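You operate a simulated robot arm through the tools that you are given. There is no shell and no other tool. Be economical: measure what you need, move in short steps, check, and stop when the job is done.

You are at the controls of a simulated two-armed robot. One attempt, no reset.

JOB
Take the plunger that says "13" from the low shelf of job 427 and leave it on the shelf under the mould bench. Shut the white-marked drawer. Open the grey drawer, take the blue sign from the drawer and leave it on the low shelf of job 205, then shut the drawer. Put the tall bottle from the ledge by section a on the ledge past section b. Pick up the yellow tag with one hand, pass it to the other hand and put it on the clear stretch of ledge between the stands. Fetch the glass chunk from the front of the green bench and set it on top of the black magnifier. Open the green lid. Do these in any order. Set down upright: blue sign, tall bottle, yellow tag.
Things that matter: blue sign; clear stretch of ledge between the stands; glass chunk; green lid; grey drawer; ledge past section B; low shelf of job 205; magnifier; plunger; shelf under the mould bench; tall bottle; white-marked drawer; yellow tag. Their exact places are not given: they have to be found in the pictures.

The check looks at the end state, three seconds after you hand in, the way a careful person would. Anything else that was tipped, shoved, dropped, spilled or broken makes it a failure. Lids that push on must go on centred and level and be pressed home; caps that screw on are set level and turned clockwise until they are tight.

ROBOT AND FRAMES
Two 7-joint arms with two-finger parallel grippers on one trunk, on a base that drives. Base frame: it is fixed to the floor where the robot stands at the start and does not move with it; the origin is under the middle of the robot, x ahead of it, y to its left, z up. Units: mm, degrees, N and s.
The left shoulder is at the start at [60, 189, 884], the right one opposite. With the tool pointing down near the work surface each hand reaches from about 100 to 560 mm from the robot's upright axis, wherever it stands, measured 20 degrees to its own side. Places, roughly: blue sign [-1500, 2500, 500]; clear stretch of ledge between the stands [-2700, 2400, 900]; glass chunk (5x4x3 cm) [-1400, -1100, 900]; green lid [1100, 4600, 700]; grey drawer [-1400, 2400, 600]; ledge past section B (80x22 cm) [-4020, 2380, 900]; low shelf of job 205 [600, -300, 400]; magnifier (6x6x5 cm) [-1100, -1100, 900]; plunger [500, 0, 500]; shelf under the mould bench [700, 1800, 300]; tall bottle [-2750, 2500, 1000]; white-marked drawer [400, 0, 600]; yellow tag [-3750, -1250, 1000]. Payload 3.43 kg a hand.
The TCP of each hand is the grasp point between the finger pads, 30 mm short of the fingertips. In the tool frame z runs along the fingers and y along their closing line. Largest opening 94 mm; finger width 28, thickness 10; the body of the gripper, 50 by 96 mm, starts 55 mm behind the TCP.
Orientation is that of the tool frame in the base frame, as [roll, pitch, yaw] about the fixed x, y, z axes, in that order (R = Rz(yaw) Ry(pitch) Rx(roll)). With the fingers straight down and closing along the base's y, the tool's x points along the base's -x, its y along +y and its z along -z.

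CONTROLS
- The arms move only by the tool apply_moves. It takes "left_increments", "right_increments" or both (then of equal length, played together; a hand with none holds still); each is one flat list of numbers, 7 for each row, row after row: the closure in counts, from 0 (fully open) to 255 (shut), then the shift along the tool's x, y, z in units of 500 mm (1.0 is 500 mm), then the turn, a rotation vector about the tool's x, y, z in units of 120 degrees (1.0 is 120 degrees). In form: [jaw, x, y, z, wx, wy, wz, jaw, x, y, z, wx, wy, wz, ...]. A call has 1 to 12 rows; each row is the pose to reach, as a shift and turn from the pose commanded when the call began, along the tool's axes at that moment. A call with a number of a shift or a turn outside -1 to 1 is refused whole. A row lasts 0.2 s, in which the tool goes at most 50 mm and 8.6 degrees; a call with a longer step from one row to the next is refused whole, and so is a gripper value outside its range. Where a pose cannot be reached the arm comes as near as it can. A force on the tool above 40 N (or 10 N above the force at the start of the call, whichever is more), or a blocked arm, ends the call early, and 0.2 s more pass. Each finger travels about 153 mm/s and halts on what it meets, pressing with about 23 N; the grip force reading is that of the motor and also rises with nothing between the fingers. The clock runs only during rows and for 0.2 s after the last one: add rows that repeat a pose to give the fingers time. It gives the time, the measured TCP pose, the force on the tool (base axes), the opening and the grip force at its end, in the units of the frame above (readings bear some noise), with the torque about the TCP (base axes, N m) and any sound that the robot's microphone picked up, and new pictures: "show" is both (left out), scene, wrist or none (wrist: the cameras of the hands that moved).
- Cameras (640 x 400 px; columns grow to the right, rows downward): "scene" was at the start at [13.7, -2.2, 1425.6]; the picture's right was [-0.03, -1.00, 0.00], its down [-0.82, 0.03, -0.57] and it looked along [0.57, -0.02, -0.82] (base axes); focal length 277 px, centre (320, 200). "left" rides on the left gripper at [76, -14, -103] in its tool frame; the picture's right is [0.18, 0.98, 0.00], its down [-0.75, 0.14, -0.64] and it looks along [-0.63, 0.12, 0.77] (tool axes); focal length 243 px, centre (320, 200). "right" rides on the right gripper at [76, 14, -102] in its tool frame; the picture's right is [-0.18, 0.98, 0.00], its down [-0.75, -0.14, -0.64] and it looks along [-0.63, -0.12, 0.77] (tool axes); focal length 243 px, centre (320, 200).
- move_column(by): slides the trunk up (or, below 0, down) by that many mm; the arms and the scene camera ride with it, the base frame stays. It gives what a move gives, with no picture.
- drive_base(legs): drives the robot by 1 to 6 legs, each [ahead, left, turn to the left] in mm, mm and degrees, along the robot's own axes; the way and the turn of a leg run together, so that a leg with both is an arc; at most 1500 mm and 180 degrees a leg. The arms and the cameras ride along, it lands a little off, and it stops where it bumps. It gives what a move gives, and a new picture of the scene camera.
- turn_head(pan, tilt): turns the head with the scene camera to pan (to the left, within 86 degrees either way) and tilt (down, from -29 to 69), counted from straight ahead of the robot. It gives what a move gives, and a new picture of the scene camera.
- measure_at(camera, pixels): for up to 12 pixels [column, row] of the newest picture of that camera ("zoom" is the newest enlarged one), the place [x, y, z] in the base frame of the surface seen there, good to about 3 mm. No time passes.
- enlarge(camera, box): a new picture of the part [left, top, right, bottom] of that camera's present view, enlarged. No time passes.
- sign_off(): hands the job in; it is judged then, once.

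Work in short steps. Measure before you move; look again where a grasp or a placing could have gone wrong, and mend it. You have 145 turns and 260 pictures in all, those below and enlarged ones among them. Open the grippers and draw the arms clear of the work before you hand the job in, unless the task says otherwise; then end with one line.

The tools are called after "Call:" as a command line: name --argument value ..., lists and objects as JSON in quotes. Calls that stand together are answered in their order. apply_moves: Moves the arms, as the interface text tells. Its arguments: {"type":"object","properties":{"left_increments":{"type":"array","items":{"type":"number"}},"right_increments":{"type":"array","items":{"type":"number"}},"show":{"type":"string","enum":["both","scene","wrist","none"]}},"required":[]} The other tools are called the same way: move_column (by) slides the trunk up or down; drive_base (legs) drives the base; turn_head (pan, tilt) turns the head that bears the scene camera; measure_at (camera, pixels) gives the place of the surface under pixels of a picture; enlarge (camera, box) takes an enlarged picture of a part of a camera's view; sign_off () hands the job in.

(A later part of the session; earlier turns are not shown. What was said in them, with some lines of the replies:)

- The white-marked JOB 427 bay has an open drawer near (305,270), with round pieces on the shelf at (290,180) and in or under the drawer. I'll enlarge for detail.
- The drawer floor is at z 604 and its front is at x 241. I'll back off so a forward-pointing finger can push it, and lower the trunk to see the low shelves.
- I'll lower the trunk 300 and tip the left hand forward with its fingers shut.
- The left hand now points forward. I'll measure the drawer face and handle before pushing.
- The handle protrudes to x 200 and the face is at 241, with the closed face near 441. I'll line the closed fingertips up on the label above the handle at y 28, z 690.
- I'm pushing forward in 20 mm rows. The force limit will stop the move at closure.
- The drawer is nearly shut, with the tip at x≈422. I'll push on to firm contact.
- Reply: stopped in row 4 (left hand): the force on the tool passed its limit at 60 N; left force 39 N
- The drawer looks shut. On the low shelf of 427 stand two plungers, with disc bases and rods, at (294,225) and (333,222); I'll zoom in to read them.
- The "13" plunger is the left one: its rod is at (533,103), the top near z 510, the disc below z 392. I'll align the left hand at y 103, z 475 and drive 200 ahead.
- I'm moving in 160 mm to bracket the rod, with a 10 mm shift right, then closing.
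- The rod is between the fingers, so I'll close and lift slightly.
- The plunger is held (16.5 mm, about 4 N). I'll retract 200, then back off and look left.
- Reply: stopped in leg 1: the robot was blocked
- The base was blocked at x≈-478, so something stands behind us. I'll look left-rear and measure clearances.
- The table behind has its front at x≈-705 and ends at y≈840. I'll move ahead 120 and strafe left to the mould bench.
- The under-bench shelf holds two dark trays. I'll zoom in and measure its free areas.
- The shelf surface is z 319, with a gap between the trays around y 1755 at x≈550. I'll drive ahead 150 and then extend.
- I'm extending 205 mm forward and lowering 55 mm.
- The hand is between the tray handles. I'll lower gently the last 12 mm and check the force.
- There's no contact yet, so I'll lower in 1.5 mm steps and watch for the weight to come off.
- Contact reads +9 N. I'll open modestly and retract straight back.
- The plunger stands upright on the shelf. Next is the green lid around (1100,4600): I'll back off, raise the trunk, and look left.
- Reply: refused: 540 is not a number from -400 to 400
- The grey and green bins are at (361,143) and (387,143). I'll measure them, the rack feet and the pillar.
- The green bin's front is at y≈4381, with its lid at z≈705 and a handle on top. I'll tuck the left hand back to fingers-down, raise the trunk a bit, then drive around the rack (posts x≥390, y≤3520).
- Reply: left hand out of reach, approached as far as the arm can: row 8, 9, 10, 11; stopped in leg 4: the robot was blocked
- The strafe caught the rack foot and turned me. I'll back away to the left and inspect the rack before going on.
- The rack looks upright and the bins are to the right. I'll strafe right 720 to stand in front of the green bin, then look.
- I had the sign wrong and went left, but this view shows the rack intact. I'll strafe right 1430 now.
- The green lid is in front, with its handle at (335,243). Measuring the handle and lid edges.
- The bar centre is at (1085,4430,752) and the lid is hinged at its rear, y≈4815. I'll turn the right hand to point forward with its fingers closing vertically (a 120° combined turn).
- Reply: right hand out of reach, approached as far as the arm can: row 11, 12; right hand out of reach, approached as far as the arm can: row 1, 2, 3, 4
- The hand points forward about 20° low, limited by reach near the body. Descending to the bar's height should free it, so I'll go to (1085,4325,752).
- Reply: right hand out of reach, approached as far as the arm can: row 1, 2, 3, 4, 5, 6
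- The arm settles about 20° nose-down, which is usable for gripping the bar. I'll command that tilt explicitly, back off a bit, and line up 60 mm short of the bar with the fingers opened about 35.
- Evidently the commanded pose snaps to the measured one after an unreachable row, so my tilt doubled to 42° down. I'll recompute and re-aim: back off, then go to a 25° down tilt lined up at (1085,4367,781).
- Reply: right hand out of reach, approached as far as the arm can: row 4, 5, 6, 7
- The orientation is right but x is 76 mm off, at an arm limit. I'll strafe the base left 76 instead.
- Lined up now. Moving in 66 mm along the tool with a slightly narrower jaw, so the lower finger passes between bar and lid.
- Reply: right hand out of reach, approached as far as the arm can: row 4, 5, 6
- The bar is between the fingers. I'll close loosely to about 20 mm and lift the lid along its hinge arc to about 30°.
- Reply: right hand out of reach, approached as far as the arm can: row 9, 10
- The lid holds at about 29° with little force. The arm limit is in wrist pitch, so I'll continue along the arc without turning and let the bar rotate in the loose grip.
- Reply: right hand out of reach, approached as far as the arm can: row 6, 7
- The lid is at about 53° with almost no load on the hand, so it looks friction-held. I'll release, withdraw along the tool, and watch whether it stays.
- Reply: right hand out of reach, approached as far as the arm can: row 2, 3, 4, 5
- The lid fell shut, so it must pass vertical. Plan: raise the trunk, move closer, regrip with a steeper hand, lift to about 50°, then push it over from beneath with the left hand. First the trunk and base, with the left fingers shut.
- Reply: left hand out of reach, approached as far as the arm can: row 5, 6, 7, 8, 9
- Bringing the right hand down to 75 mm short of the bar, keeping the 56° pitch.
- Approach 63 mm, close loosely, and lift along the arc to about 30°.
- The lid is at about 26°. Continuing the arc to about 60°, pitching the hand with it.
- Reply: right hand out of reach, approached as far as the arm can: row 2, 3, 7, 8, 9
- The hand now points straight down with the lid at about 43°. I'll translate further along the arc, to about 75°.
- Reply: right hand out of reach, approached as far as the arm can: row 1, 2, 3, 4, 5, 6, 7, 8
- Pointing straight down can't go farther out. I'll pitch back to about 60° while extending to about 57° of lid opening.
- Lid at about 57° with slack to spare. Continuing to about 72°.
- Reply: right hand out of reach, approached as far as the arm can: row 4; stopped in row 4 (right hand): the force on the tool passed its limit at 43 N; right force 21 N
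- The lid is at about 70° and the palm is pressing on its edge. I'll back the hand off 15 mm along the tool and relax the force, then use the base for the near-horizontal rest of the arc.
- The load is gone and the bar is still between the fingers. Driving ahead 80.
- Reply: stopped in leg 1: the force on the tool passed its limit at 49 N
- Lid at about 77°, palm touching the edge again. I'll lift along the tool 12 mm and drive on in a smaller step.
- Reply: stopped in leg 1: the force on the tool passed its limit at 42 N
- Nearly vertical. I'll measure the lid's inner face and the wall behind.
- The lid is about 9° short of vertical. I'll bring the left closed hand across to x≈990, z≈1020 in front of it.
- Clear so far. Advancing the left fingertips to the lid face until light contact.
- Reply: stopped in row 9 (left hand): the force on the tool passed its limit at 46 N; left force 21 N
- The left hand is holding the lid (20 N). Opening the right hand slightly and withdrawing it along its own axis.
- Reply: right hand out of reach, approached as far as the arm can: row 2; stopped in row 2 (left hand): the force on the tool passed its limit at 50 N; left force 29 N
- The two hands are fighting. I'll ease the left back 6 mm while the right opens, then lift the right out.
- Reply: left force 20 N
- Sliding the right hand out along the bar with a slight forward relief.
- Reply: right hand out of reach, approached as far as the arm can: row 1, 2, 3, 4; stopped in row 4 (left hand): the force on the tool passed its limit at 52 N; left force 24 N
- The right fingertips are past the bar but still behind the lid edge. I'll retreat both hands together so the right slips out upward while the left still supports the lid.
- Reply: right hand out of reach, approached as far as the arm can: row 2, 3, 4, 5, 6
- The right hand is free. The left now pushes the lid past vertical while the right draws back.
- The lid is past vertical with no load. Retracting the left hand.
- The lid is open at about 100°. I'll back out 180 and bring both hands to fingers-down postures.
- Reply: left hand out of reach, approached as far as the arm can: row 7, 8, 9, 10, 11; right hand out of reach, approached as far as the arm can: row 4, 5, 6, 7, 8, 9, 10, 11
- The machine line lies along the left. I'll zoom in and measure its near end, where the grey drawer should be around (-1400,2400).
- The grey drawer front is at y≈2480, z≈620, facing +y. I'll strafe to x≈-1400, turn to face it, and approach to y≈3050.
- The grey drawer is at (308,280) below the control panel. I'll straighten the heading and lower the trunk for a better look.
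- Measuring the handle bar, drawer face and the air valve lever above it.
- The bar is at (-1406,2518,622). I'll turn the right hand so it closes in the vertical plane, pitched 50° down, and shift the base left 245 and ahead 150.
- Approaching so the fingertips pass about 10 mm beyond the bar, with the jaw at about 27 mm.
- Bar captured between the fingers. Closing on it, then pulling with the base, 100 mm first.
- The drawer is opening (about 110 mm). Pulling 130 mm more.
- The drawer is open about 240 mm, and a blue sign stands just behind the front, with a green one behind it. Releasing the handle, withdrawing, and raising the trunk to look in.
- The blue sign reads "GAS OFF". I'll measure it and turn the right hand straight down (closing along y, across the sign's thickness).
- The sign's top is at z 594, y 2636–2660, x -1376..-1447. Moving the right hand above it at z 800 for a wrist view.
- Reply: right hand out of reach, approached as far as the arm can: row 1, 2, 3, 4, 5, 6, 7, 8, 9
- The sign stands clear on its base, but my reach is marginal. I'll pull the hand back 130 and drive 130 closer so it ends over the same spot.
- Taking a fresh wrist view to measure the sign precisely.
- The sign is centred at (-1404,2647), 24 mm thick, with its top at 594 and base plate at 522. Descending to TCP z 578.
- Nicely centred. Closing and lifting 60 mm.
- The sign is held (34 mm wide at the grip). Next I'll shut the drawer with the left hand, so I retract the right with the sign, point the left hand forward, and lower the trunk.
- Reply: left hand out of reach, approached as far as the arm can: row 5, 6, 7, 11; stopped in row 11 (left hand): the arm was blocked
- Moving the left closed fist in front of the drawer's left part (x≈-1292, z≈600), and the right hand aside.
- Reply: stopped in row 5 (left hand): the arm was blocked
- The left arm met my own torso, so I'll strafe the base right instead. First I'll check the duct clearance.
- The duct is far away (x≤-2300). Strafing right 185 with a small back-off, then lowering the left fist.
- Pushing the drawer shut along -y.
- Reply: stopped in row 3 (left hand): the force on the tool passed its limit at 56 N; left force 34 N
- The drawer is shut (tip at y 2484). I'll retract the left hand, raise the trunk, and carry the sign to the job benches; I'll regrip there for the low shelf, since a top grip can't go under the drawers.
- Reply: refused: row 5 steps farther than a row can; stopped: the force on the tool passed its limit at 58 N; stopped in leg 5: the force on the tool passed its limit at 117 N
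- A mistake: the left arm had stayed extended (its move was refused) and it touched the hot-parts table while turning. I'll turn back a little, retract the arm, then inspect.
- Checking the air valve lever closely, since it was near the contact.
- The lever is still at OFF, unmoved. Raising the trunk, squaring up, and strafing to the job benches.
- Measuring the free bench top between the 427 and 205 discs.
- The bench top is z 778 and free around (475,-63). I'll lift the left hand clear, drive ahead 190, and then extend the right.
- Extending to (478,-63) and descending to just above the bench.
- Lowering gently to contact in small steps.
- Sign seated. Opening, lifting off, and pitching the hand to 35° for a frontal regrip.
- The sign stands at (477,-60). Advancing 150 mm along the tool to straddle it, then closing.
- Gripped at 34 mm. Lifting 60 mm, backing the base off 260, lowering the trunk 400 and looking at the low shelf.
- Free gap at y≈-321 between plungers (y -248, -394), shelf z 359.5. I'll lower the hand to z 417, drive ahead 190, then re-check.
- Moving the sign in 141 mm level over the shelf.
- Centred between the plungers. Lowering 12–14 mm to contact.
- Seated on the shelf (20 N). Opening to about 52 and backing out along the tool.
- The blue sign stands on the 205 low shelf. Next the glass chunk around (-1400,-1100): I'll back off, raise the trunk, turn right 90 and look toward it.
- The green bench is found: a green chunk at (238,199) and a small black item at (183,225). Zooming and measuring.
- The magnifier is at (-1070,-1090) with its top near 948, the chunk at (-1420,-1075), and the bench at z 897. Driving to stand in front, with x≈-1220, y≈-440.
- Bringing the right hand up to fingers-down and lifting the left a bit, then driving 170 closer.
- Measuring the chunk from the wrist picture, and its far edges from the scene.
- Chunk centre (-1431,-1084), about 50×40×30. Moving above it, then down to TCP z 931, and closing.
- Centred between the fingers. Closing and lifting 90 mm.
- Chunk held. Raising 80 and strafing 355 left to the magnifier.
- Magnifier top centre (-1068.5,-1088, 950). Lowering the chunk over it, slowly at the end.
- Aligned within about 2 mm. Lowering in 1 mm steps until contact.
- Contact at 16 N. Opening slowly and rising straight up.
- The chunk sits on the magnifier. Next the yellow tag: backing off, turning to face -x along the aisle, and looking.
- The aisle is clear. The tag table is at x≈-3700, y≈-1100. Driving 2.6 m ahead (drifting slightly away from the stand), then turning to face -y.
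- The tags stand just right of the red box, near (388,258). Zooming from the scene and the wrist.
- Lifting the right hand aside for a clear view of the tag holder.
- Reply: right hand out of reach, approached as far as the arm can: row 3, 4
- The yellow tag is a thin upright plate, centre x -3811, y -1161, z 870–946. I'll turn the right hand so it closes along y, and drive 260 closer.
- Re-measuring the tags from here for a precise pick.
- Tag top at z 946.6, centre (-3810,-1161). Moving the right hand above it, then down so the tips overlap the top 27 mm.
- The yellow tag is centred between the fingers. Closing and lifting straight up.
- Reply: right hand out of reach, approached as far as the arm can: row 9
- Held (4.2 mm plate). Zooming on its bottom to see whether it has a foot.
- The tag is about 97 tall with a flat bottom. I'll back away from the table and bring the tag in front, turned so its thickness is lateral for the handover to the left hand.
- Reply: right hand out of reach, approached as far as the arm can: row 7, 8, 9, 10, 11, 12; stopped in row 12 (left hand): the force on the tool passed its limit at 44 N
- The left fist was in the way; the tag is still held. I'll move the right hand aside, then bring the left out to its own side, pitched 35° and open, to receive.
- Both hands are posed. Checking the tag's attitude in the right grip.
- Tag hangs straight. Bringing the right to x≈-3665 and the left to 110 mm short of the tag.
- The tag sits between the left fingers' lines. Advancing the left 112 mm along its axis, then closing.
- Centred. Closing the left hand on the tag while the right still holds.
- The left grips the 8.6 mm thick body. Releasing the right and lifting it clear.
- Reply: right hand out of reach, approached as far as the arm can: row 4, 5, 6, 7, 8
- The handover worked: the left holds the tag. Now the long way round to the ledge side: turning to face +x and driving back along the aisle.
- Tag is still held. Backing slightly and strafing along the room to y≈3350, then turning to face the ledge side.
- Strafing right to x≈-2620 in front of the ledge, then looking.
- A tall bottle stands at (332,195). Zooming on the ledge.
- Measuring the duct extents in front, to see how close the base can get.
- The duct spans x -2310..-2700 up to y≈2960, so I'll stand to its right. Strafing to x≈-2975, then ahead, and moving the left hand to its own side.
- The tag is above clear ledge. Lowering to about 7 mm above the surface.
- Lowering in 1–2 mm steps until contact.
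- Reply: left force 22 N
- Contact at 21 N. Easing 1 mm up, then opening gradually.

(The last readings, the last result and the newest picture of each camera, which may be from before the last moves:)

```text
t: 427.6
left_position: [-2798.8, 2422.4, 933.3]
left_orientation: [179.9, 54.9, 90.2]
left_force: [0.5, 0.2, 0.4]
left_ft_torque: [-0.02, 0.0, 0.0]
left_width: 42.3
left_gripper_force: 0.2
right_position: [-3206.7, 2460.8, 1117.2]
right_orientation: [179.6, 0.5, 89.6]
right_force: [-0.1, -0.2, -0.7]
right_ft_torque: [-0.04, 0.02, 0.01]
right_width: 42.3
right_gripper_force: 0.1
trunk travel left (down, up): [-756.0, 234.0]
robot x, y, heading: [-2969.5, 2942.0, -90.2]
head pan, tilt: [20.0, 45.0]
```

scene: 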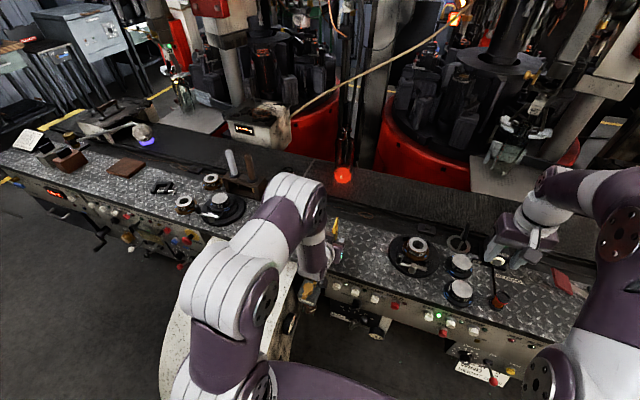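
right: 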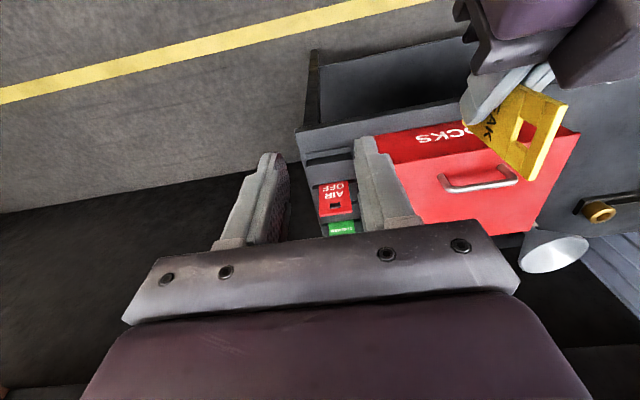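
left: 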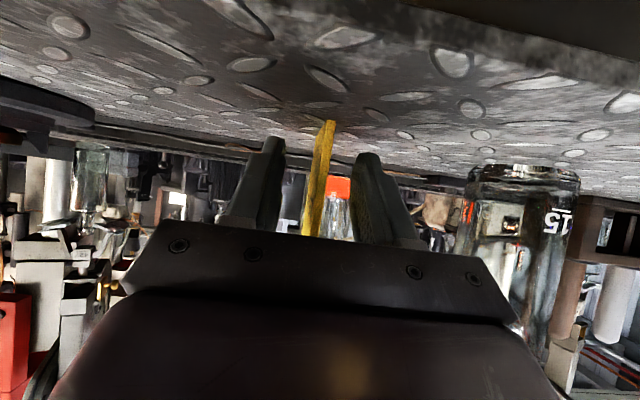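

The tag stands by itself. Retracting the left straight back along its axis.

Call:
apply_moves --left_increments '[140, 0, 0, -0.03, 0, 0, 0, 140, 0, 0, -0.07, 0, 0, 0, 140, 0, 0, -0.12, 0, 0, 0, 140, 0, 0, -0.18, 0, 0, 0, 140, 0, 0, -0.25, 0, 0, 0, 140, 0, 0, -0.32, 0, 0, 0]' --show "scene"

Call:
enlarge --camera "left" --box '[0, 0, 640, 400]'

```text
t: 429.0
left_position: [-2798.8, 2557.3, 1027.8]
left_orientation: [-180.0, 55.0, 90.2]
left_force: [-0.1, 1.2, 0.0]
left_ft_torque: [0.0, 0.03, 0.02]
left_width: 42.3
left_gripper_force: 0.1
right_position: [-3207.7, 2460.8, 1117.7]
right_orientation: [179.6, 0.6, 89.6]
right_force: [-0.4, -0.4, -0.5]
right_ft_torque: [-0.02, 0.0, -0.01]
right_width: 42.4
right_gripper_force: 0.1
trunk travel left (down, up): [-756.0, 234.0]
robot x, y, heading: [-2964.8, 2941.6, -90.2]
head pan, tilt: [20.0, 45.0]
```

scene: 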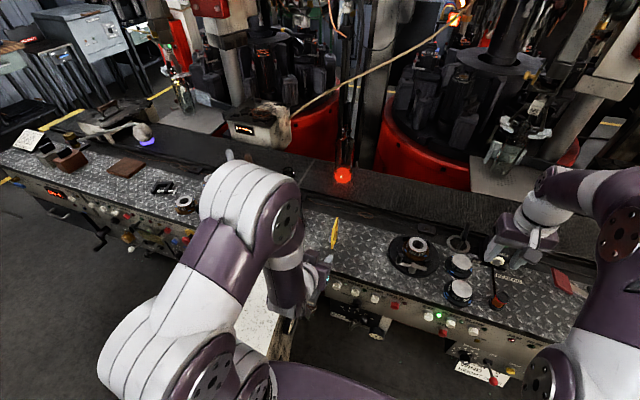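

```text
1.00 times, centred on (320, 200) of left (not enlarged: the box is as wide or as high as the picture)
```

zoom: 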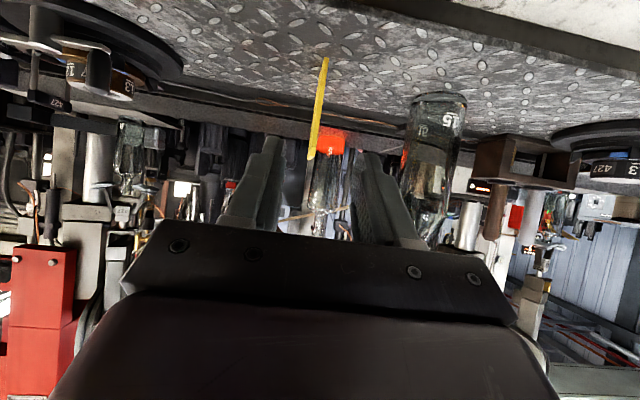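

The tag stands upright. Now measuring the bottle (435,150 in the left view) for a body grip with the left hand.

Call:
measure_at --camera "zoom" --pixels '[[435, 105], [408, 130], [462, 130], [435, 130], [430, 170], [425, 215], [320, 65], [315, 150], [404, 160], [458, 165]]'

Call:
measure_at --camera "scene" --pixels '[[335, 218], [333, 245], [332, 230], [400, 262], [315, 225]]'

```text
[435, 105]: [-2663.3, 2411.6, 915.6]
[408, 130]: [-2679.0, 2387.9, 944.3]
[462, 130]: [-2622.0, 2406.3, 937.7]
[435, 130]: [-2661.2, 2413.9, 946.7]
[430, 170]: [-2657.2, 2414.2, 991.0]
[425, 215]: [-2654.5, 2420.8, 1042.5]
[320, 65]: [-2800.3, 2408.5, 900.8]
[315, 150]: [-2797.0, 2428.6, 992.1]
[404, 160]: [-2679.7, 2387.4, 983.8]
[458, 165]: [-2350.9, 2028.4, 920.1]
```

```text
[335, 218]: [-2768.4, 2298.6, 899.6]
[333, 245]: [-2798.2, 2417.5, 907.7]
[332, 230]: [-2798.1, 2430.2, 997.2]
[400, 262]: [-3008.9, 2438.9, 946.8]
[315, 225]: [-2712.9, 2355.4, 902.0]
```

Bottle centre ≈(-2647,2385), radius ≈33. Moving the left hand open to 130 mm short of the grip pose.

Call:
apply_moves --left_increments '[60, -0.024, 0.076, 0, 0, 0, 0, 0, -0.048, 0.152, 0, 0, 0, 0, 0, -0.072, 0.228, 0.02, 0, 0, 0, 0, -0.096, 0.304, 0.04, 0, 0, 0, 0, -0.096, 0.304, 0.062, 0, 0, 0, 0, -0.096, 0.304, 0.062, 0, 0, 0]' --show "both"

```text
t: 430.4
left_position: [-2646.8, 2500.2, 1047.8]
left_orientation: [179.9, 54.9, 90.2]
left_force: [-0.5, 0.6, -0.7]
left_ft_torque: [0.0, 0.01, 0.0]
left_width: 94.1
left_gripper_force: 0.1
right_position: [-3207.4, 2460.3, 1116.6]
right_orientation: [179.6, 0.5, 89.5]
right_force: [-0.1, 0.0, -0.2]
right_ft_torque: [0.0, 0.03, 0.02]
right_width: 42.2
right_gripper_force: 0.1
trunk travel left (down, up): [-756.0, 234.0]
robot x, y, heading: [-2967.9, 2944.5, -89.8]
head pan, tilt: [20.0, 45.0]
```

scene: 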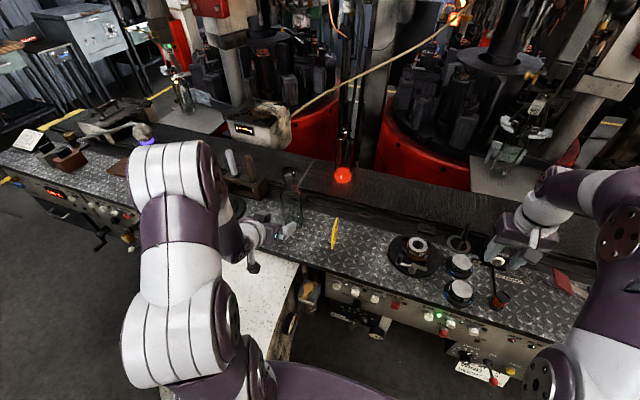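
left: 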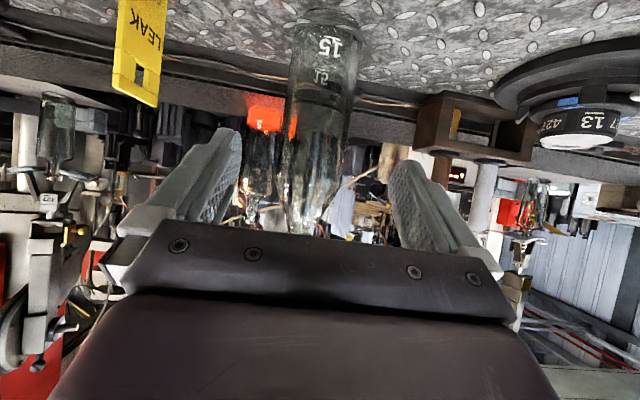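

Centred. Advancing 125 mm along the axis.

Call:
apply_moves --left_increments '[0, 0, 0, 0.05, 0, 0, 0, 0, 0, 0, 0.1, 0, 0, 0, 0, 0, 0, 0.15, 0, 0, 0, 0, 0.003, 0, 0.2, 0, 0, 0, 0, 0.003, 0, 0.235, 0, 0, 0, 0, 0.003, 0, 0.25, 0, 0, 0, 0, 0.003, 0, 0.25, 0, 0, 0]' --show "wrist"

```text
t: 432.0
left_position: [-2648.5, 2401.0, 974.1]
left_orientation: [-180.0, 54.9, 90.2]
left_force: [0.4, 0.5, 0.4]
left_ft_torque: [-0.03, 0.0, -0.02]
left_width: 93.8
left_gripper_force: 0.0
right_position: [-3207.6, 2459.8, 1116.2]
right_orientation: [179.6, 0.5, 89.6]
right_force: [0.0, -0.3, -0.1]
right_ft_torque: [0.02, 0.01, 0.02]
right_width: 42.2
right_gripper_force: 0.0
trunk travel left (down, up): [-756.0, 234.0]
robot x, y, heading: [-2967.1, 2942.3, -89.8]
head pan, tilt: [20.0, 45.0]
```

left: 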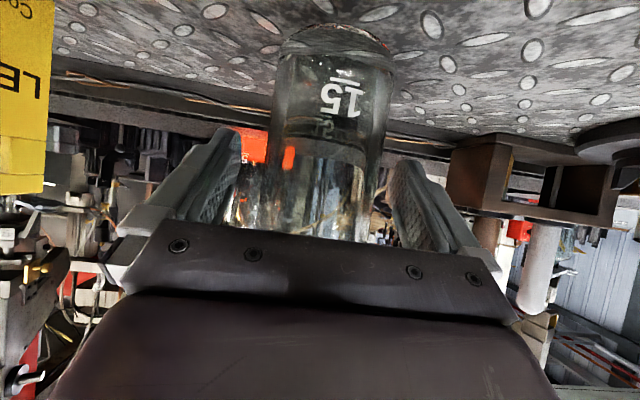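

No contact yet. Closing and lifting 80 mm straight up.

Call:
apply_moves --left_increments '[60, 0, 0, 0, 0, 0, 0, 120, 0, 0, 0, 0, 0, 0, 255, 0, 0, 0, 0, 0, 0, 255, 0, 0, 0, 0, 0, 0, 255, -0.016, 0, -0.0115, 0, 0, 0, 255, -0.05, 0, -0.035, 0, 0, 0, 255, -0.09, 0, -0.063, 0, 0, 0, 255, -0.131, 0, -0.092, 0, 0, 0, 255, -0.131, 0, -0.092, 0, 0, 0]' --show "both"

```text
t: 434.0
left_position: [-2647.1, 2396.4, 1053.1]
left_orientation: [-179.9, 54.9, 90.2]
left_force: [-0.2, -0.2, -3.9]
left_ft_torque: [0.05, 0.01, 0.02]
left_width: 66.6
left_gripper_force: 23.1
right_position: [-3205.9, 2459.0, 1117.3]
right_orientation: [179.5, 0.5, 89.5]
right_force: [-0.4, 0.1, 0.3]
right_ft_torque: [0.0, -0.02, 0.02]
right_width: 42.3
right_gripper_force: 0.0
trunk travel left (down, up): [-756.0, 234.0]
robot x, y, heading: [-2968.9, 2944.4, -89.9]
head pan, tilt: [20.0, 45.0]
5 turns are left
```

scene: 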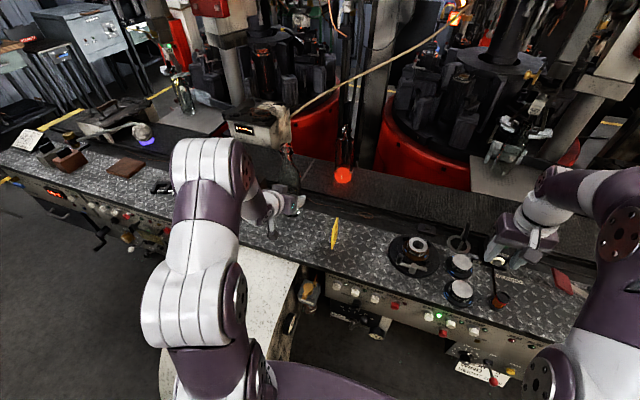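
left: 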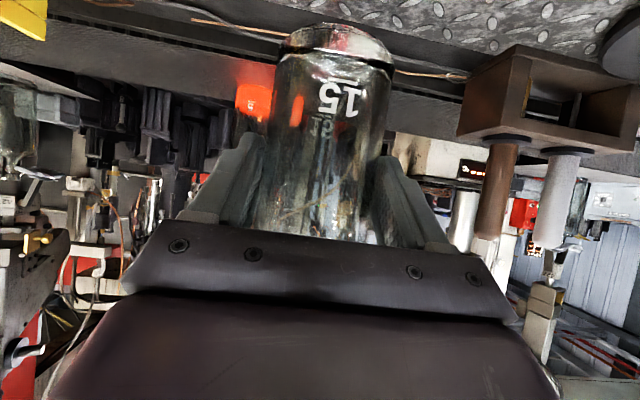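

Bottle held (66.6 mm, 4 N), bottom about 79 mm above the ledge. Few turns remain: I'll back off 250, strafe 1373 right so it ends opposite the ledge past section B, and look.

Call:
drive_base --legs '[[-250, 0, 0], [0, -1373, 0]]'

Call:
turn_head --pan 15 --tilt 40

Call:
measure_at --camera "scene" --pixels '[[240, 200], [280, 200], [320, 200], [360, 200], [400, 200], [240, 225], [280, 225], [320, 225], [360, 225], [400, 225], [280, 180], [340, 180]]'

Call:
enlarge --camera "scene" --box '[120, 90, 440, 290]'

Call:
enlarge --camera "left" --box '[0, 0, 640, 400]'

```text
t: 442.4
left_position: [-4021.1, 2631.1, 1052.4]
left_orientation: [-180.0, 54.9, 93.4]
left_force: [0.0, 0.9, -4.0]
left_ft_torque: [0.06, -0.01, 0.04]
left_width: 66.7
left_gripper_force: 22.5
right_position: [-4584.3, 2662.6, 1117.1]
right_orientation: [179.6, 0.5, 92.7]
right_force: [0.7, -0.2, 1.0]
right_ft_torque: [0.0, 0.0, -0.06]
right_width: 42.4
right_gripper_force: 0.2
trunk travel left (down, up): [-756.0, 234.0]
robot x, y, heading: [-4369.1, 3159.9, -87.1]
head pan, tilt: [20.0, 45.0]
```

scene: 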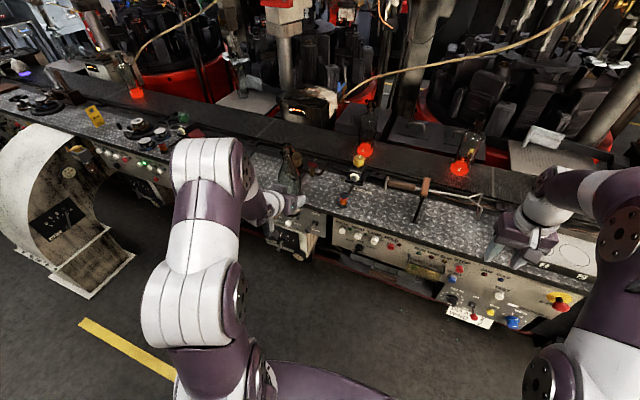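

```text
t: 443.1
left_position: [-4023.0, 2631.8, 1052.5]
left_orientation: [-180.0, 55.1, 93.5]
left_force: [0.3, 0.0, -3.5]
left_ft_torque: [0.08, 0.01, -0.04]
left_width: 66.8
left_gripper_force: 22.7
right_position: [-4583.8, 2662.6, 1117.6]
right_orientation: [179.6, 0.5, 92.7]
right_force: [0.7, 0.5, -0.3]
right_ft_torque: [0.01, 0.02, 0.0]
right_width: 42.4
right_gripper_force: 0.1
trunk travel left (down, up): [-756.0, 234.0]
robot x, y, heading: [-4371.0, 3158.9, -87.1]
head pan, tilt: [15.0, 40.0]
```

scene: 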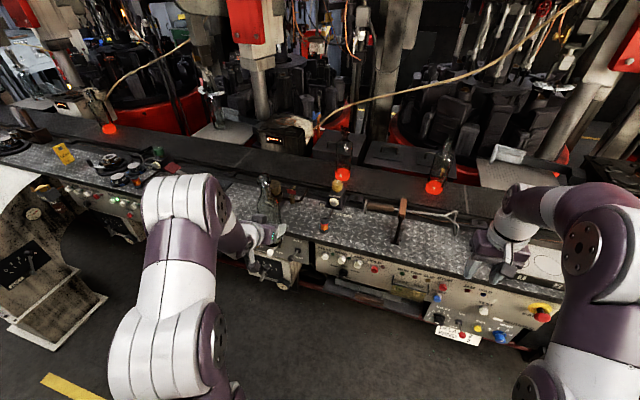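

```text
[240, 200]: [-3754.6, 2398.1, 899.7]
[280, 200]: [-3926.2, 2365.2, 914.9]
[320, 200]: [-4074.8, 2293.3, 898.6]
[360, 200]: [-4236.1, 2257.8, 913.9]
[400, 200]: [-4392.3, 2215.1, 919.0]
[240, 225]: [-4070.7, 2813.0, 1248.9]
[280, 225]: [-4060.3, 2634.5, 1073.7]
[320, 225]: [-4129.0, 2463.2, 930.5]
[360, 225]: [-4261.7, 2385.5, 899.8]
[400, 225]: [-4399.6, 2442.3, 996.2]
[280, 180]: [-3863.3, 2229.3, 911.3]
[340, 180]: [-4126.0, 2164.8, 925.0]
```

```text
2.00 times, centred on (280, 190) of scene
```

zoom: 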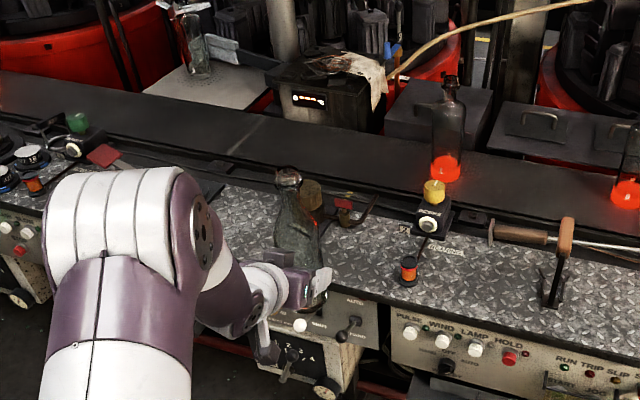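

```text
1.00 times, centred on (320, 200) of left (not enlarged: the box is as wide or as high as the picture)
4 turns are left
```

zoom: 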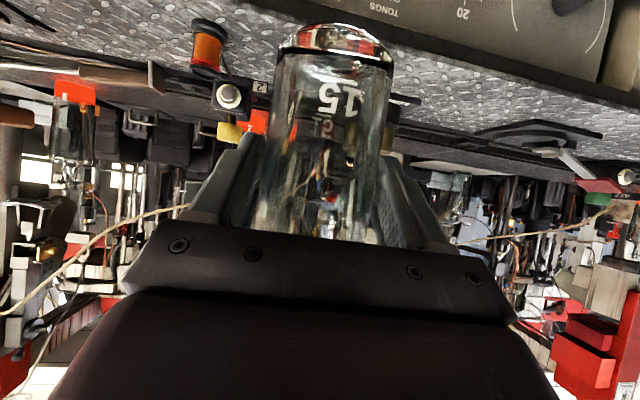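

Free spots: ledge at (-4262,2385,900) between the spool (x -4129) and the tool (x≈-4395), well inside the target. I'll tuck the right hand, square up, strafe 196 right and drive 211 ahead, with the bottle still about 79 mm above the ledge.

Call:
apply_moves --right_increments '[140, 0.08, 0, 0, 0, 0, 0, 140, 0.16, 0, 0, 0, 0, 0, 140, 0.24, 0, 0, 0, 0, 0, 140, 0.3, 0, 0, 0, 0, 0]' --show "none"

Call:
drive_base --legs '[[0, 0, -2.9], [0, -196, 0], [205, 0, 0]]'

Call:
turn_head --pan 22 --tilt 48

Call:
enlarge --camera "scene" --box '[180, 120, 460, 295]'

Call:
enlarge --camera "left" --box '[0, 0, 640, 400]'

Call:
measure_at --camera "zoom" --pixels '[[450, 40], [500, 40], [250, 40], [200, 40], [400, 60], [250, 60], [335, 30], [150, 50], [560, 60]]'

```text
t: 444.1
left_position: [-4021.5, 2631.6, 1053.6]
left_orientation: [180.0, 55.1, 93.3]
left_force: [0.1, -0.5, -4.3]
left_ft_torque: [0.04, -0.02, -0.03]
left_width: 66.7
left_gripper_force: 22.8
right_position: [-4591.4, 2815.5, 1118.2]
right_orientation: [179.6, 0.6, 92.7]
right_force: [0.5, 0.7, -0.8]
right_ft_torque: [0.0, 0.02, 0.03]
right_width: 42.5
right_gripper_force: 0.1
trunk travel left (down, up): [-756.0, 234.0]
robot x, y, heading: [-4371.0, 3161.9, -87.0]
head pan, tilt: [15.0, 40.0]
```

```text
t: 447.3
left_position: [-4244.4, 2408.8, 1053.7]
left_orientation: [-180.0, 54.9, 90.1]
left_force: [-0.4, 0.3, -3.9]
left_ft_torque: [0.06, 0.03, 0.01]
left_width: 66.7
left_gripper_force: 22.6
right_position: [-4802.9, 2623.8, 1117.0]
right_orientation: [179.6, 0.5, 89.6]
right_force: [-0.2, -0.3, -0.1]
right_ft_torque: [0.02, -0.02, 0.0]
right_width: 42.1
right_gripper_force: 0.1
trunk travel left (down, up): [-756.0, 234.0]
robot x, y, heading: [-4564.8, 2956.2, -90.2]
head pan, tilt: [15.0, 40.0]
```

scene: 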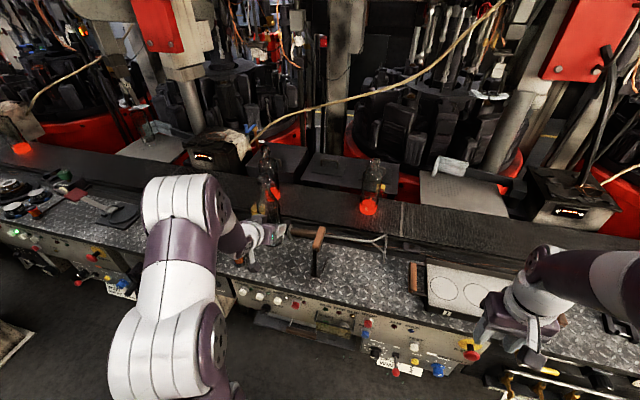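

```text
t: 448.0
left_position: [-4246.5, 2409.0, 1052.5]
left_orientation: [-180.0, 54.8, 90.1]
left_force: [0.0, -0.1, -4.7]
left_ft_torque: [0.07, -0.03, -0.02]
left_width: 66.4
left_gripper_force: 23.3
right_position: [-4804.0, 2623.1, 1117.6]
right_orientation: [179.6, 0.5, 89.5]
right_force: [0.1, 0.1, 0.3]
right_ft_torque: [0.01, -0.01, -0.04]
right_width: 42.3
right_gripper_force: 0.0
trunk travel left (down, up): [-756.0, 234.0]
robot x, y, heading: [-4562.4, 2955.1, -90.5]
head pan, tilt: [22.0, 48.0]
```

scene: 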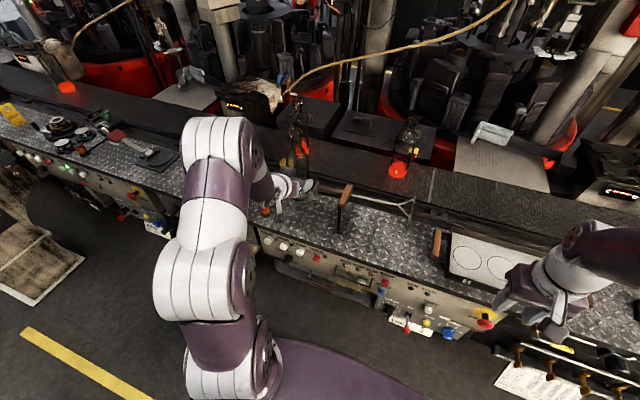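

```text
2.29 times, centred on (320, 208) of scene
```

zoom: 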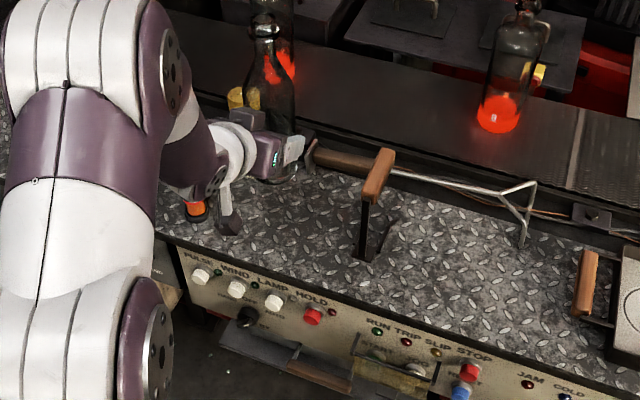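

```text
1.00 times, centred on (320, 200) of left (not enlarged: the box is as wide or as high as the picture)
```

zoom: 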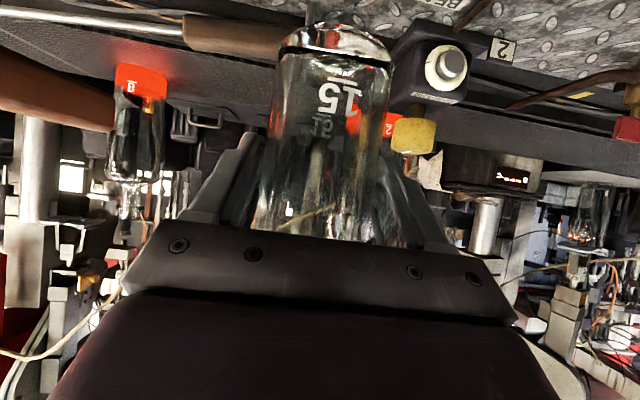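

```text
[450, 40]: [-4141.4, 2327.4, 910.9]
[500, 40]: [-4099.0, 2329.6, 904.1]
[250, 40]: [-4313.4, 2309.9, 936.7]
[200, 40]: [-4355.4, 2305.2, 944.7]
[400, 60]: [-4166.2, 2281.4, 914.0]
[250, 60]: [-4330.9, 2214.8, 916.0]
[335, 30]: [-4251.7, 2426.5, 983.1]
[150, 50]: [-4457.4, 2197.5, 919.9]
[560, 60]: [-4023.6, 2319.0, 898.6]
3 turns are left
```

Bottle is over clear ledge (handle behind at y≈2310, box at x>-4190). Lowering about 79 mm to contact, releasing gradually, retracting along the tool axis, and checking.

Call:
apply_moves --left_increments '[255, 0.0397, 0, 0.012, 0, 0, 0, 255, 0.0793, 0, 0.0262, 0, 0, 0, 255, 0.1121, 0, 0.0492, 0, 0, 0, 255, 0.1318, 0, 0.063, 0, 0, 0, 255, 0.1367, 0, 0.0664, 0, 0, 0, 255, 0.14, 0, 0.0687, 0, 0, 0, 255, 0.1425, 0, 0.0705, 0, 0, 0, 255, 0.1425, 0, 0.0705, 0, 0, 0]' --show "none"

Call:
apply_moves --left_increments '[72, 0, 0, 0, 0, 0, 0, 60, 0, 0, 0, 0, 0, 0, 40, 0, 0, 0, 0, 0, 0, 15, 0, 0, 0, 0, 0, 0, 5, 0, 0, 0, 0, 0, 0, 5, 0, 0, -0.03, 0, 0, 0, 5, 0, 0, -0.08, 0, 0, 0, 5, 0, 0, -0.14, 0, 0, 0, 5, 0, 0, -0.21, 0, 0, 0, 5, 0, 0, -0.28, 0, 0, 0, 5, 0, 0, -0.36, 0, 0, 0]' --show "both"

Call:
enlarge --camera "scene" --box '[180, 80, 460, 255]'

```text
t: 449.8
left_position: [-4245.4, 2422.2, 974.8]
left_orientation: [180.0, 55.0, 90.1]
left_force: [-0.8, -0.6, -0.9]
left_ft_torque: [-0.12, 0.07, -0.01]
left_width: 66.6
left_gripper_force: 23.0
right_position: [-4804.3, 2623.6, 1117.7]
right_orientation: [179.6, 0.5, 89.5]
right_force: [0.2, -0.1, -0.1]
right_ft_torque: [-0.01, 0.0, -0.03]
right_width: 42.3
right_gripper_force: 0.1
trunk travel left (down, up): [-756.0, 234.0]
robot x, y, heading: [-4564.2, 2954.5, -90.3]
head pan, tilt: [22.0, 48.0]
```

```text
t: 452.2
left_position: [-4246.9, 2572.3, 1079.4]
left_orientation: [179.9, 55.0, 90.2]
left_force: [-0.8, 0.6, 0.2]
left_ft_torque: [0.01, 0.02, -0.03]
left_width: 92.1
left_gripper_force: 0.1
right_position: [-4804.4, 2625.7, 1118.0]
right_orientation: [179.6, 0.6, 89.5]
right_force: [0.2, -0.4, -0.4]
right_ft_torque: [-0.04, 0.0, -0.02]
right_width: 42.3
right_gripper_force: 0.1
trunk travel left (down, up): [-756.0, 234.0]
robot x, y, heading: [-4565.1, 2957.6, -90.3]
head pan, tilt: [22.0, 48.0]
```

scene: 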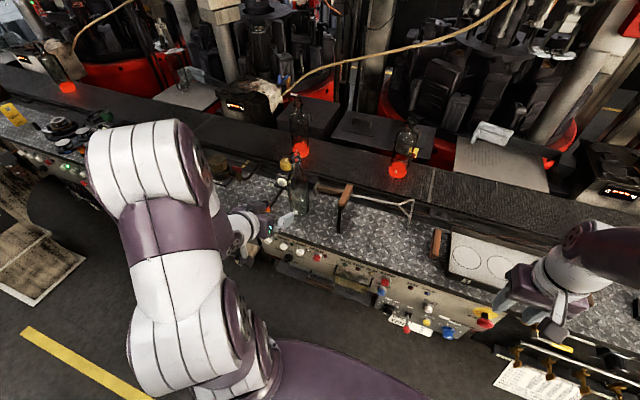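
left: 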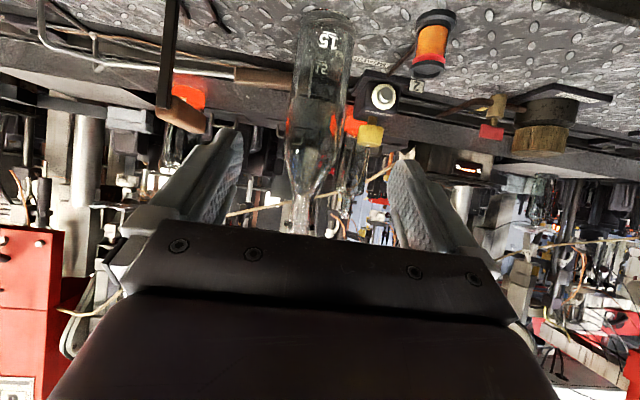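

```text
2.29 times, centred on (320, 168) of scene
2 turns are left
```

zoom: 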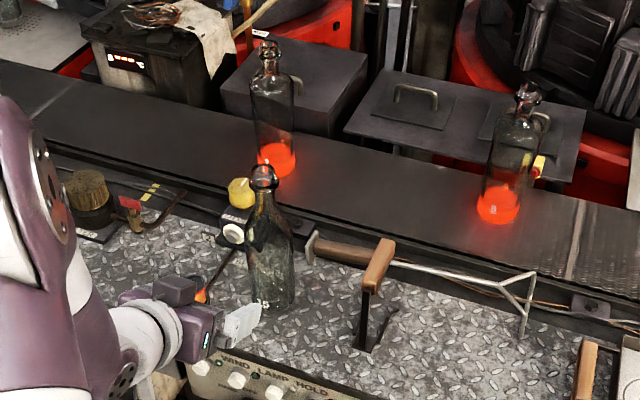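

The bottle stands upright on the ledge past section B. Backing the base clear and handing in.

Call:
drive_base --legs '[[-200, 0, 0]]'

Call:
sign_off

```text
t: 453.8
left_position: [-4244.8, 2778.3, 1078.9]
left_orientation: [-179.9, 54.9, 90.2]
left_force: [-0.1, 0.0, -0.5]
left_ft_torque: [-0.01, -0.02, 0.05]
left_width: 92.0
left_gripper_force: 0.1
right_position: [-4802.3, 2831.3, 1117.4]
right_orientation: [179.6, 0.5, 89.7]
right_force: [0.0, 0.3, 0.4]
right_ft_torque: [0.0, -0.01, -0.01]
right_width: 42.7
right_gripper_force: 0.1
trunk travel left (down, up): [-756.0, 234.0]
robot x, y, heading: [-4560.8, 3162.6, -90.2]
head pan, tilt: [22.0, 48.0]
```

scene: 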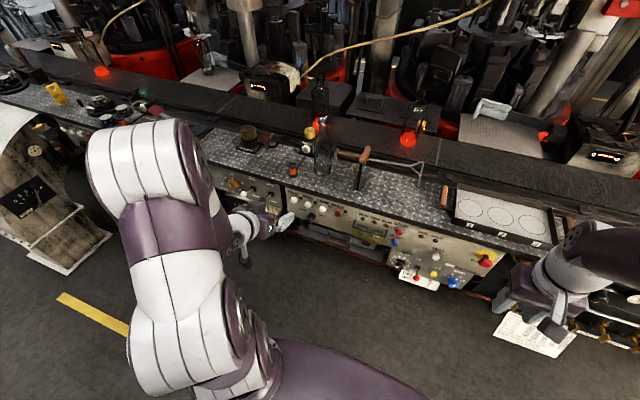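

```text
The job is handed in.
```

All seven tasks are done and handed in, but along the way I bumped the rear table, the tool-rack foot and the hot-parts table. I saw nothing shifted in the pictures afterwards, though I did not look closely at everything on the rear table or the hot-parts table.
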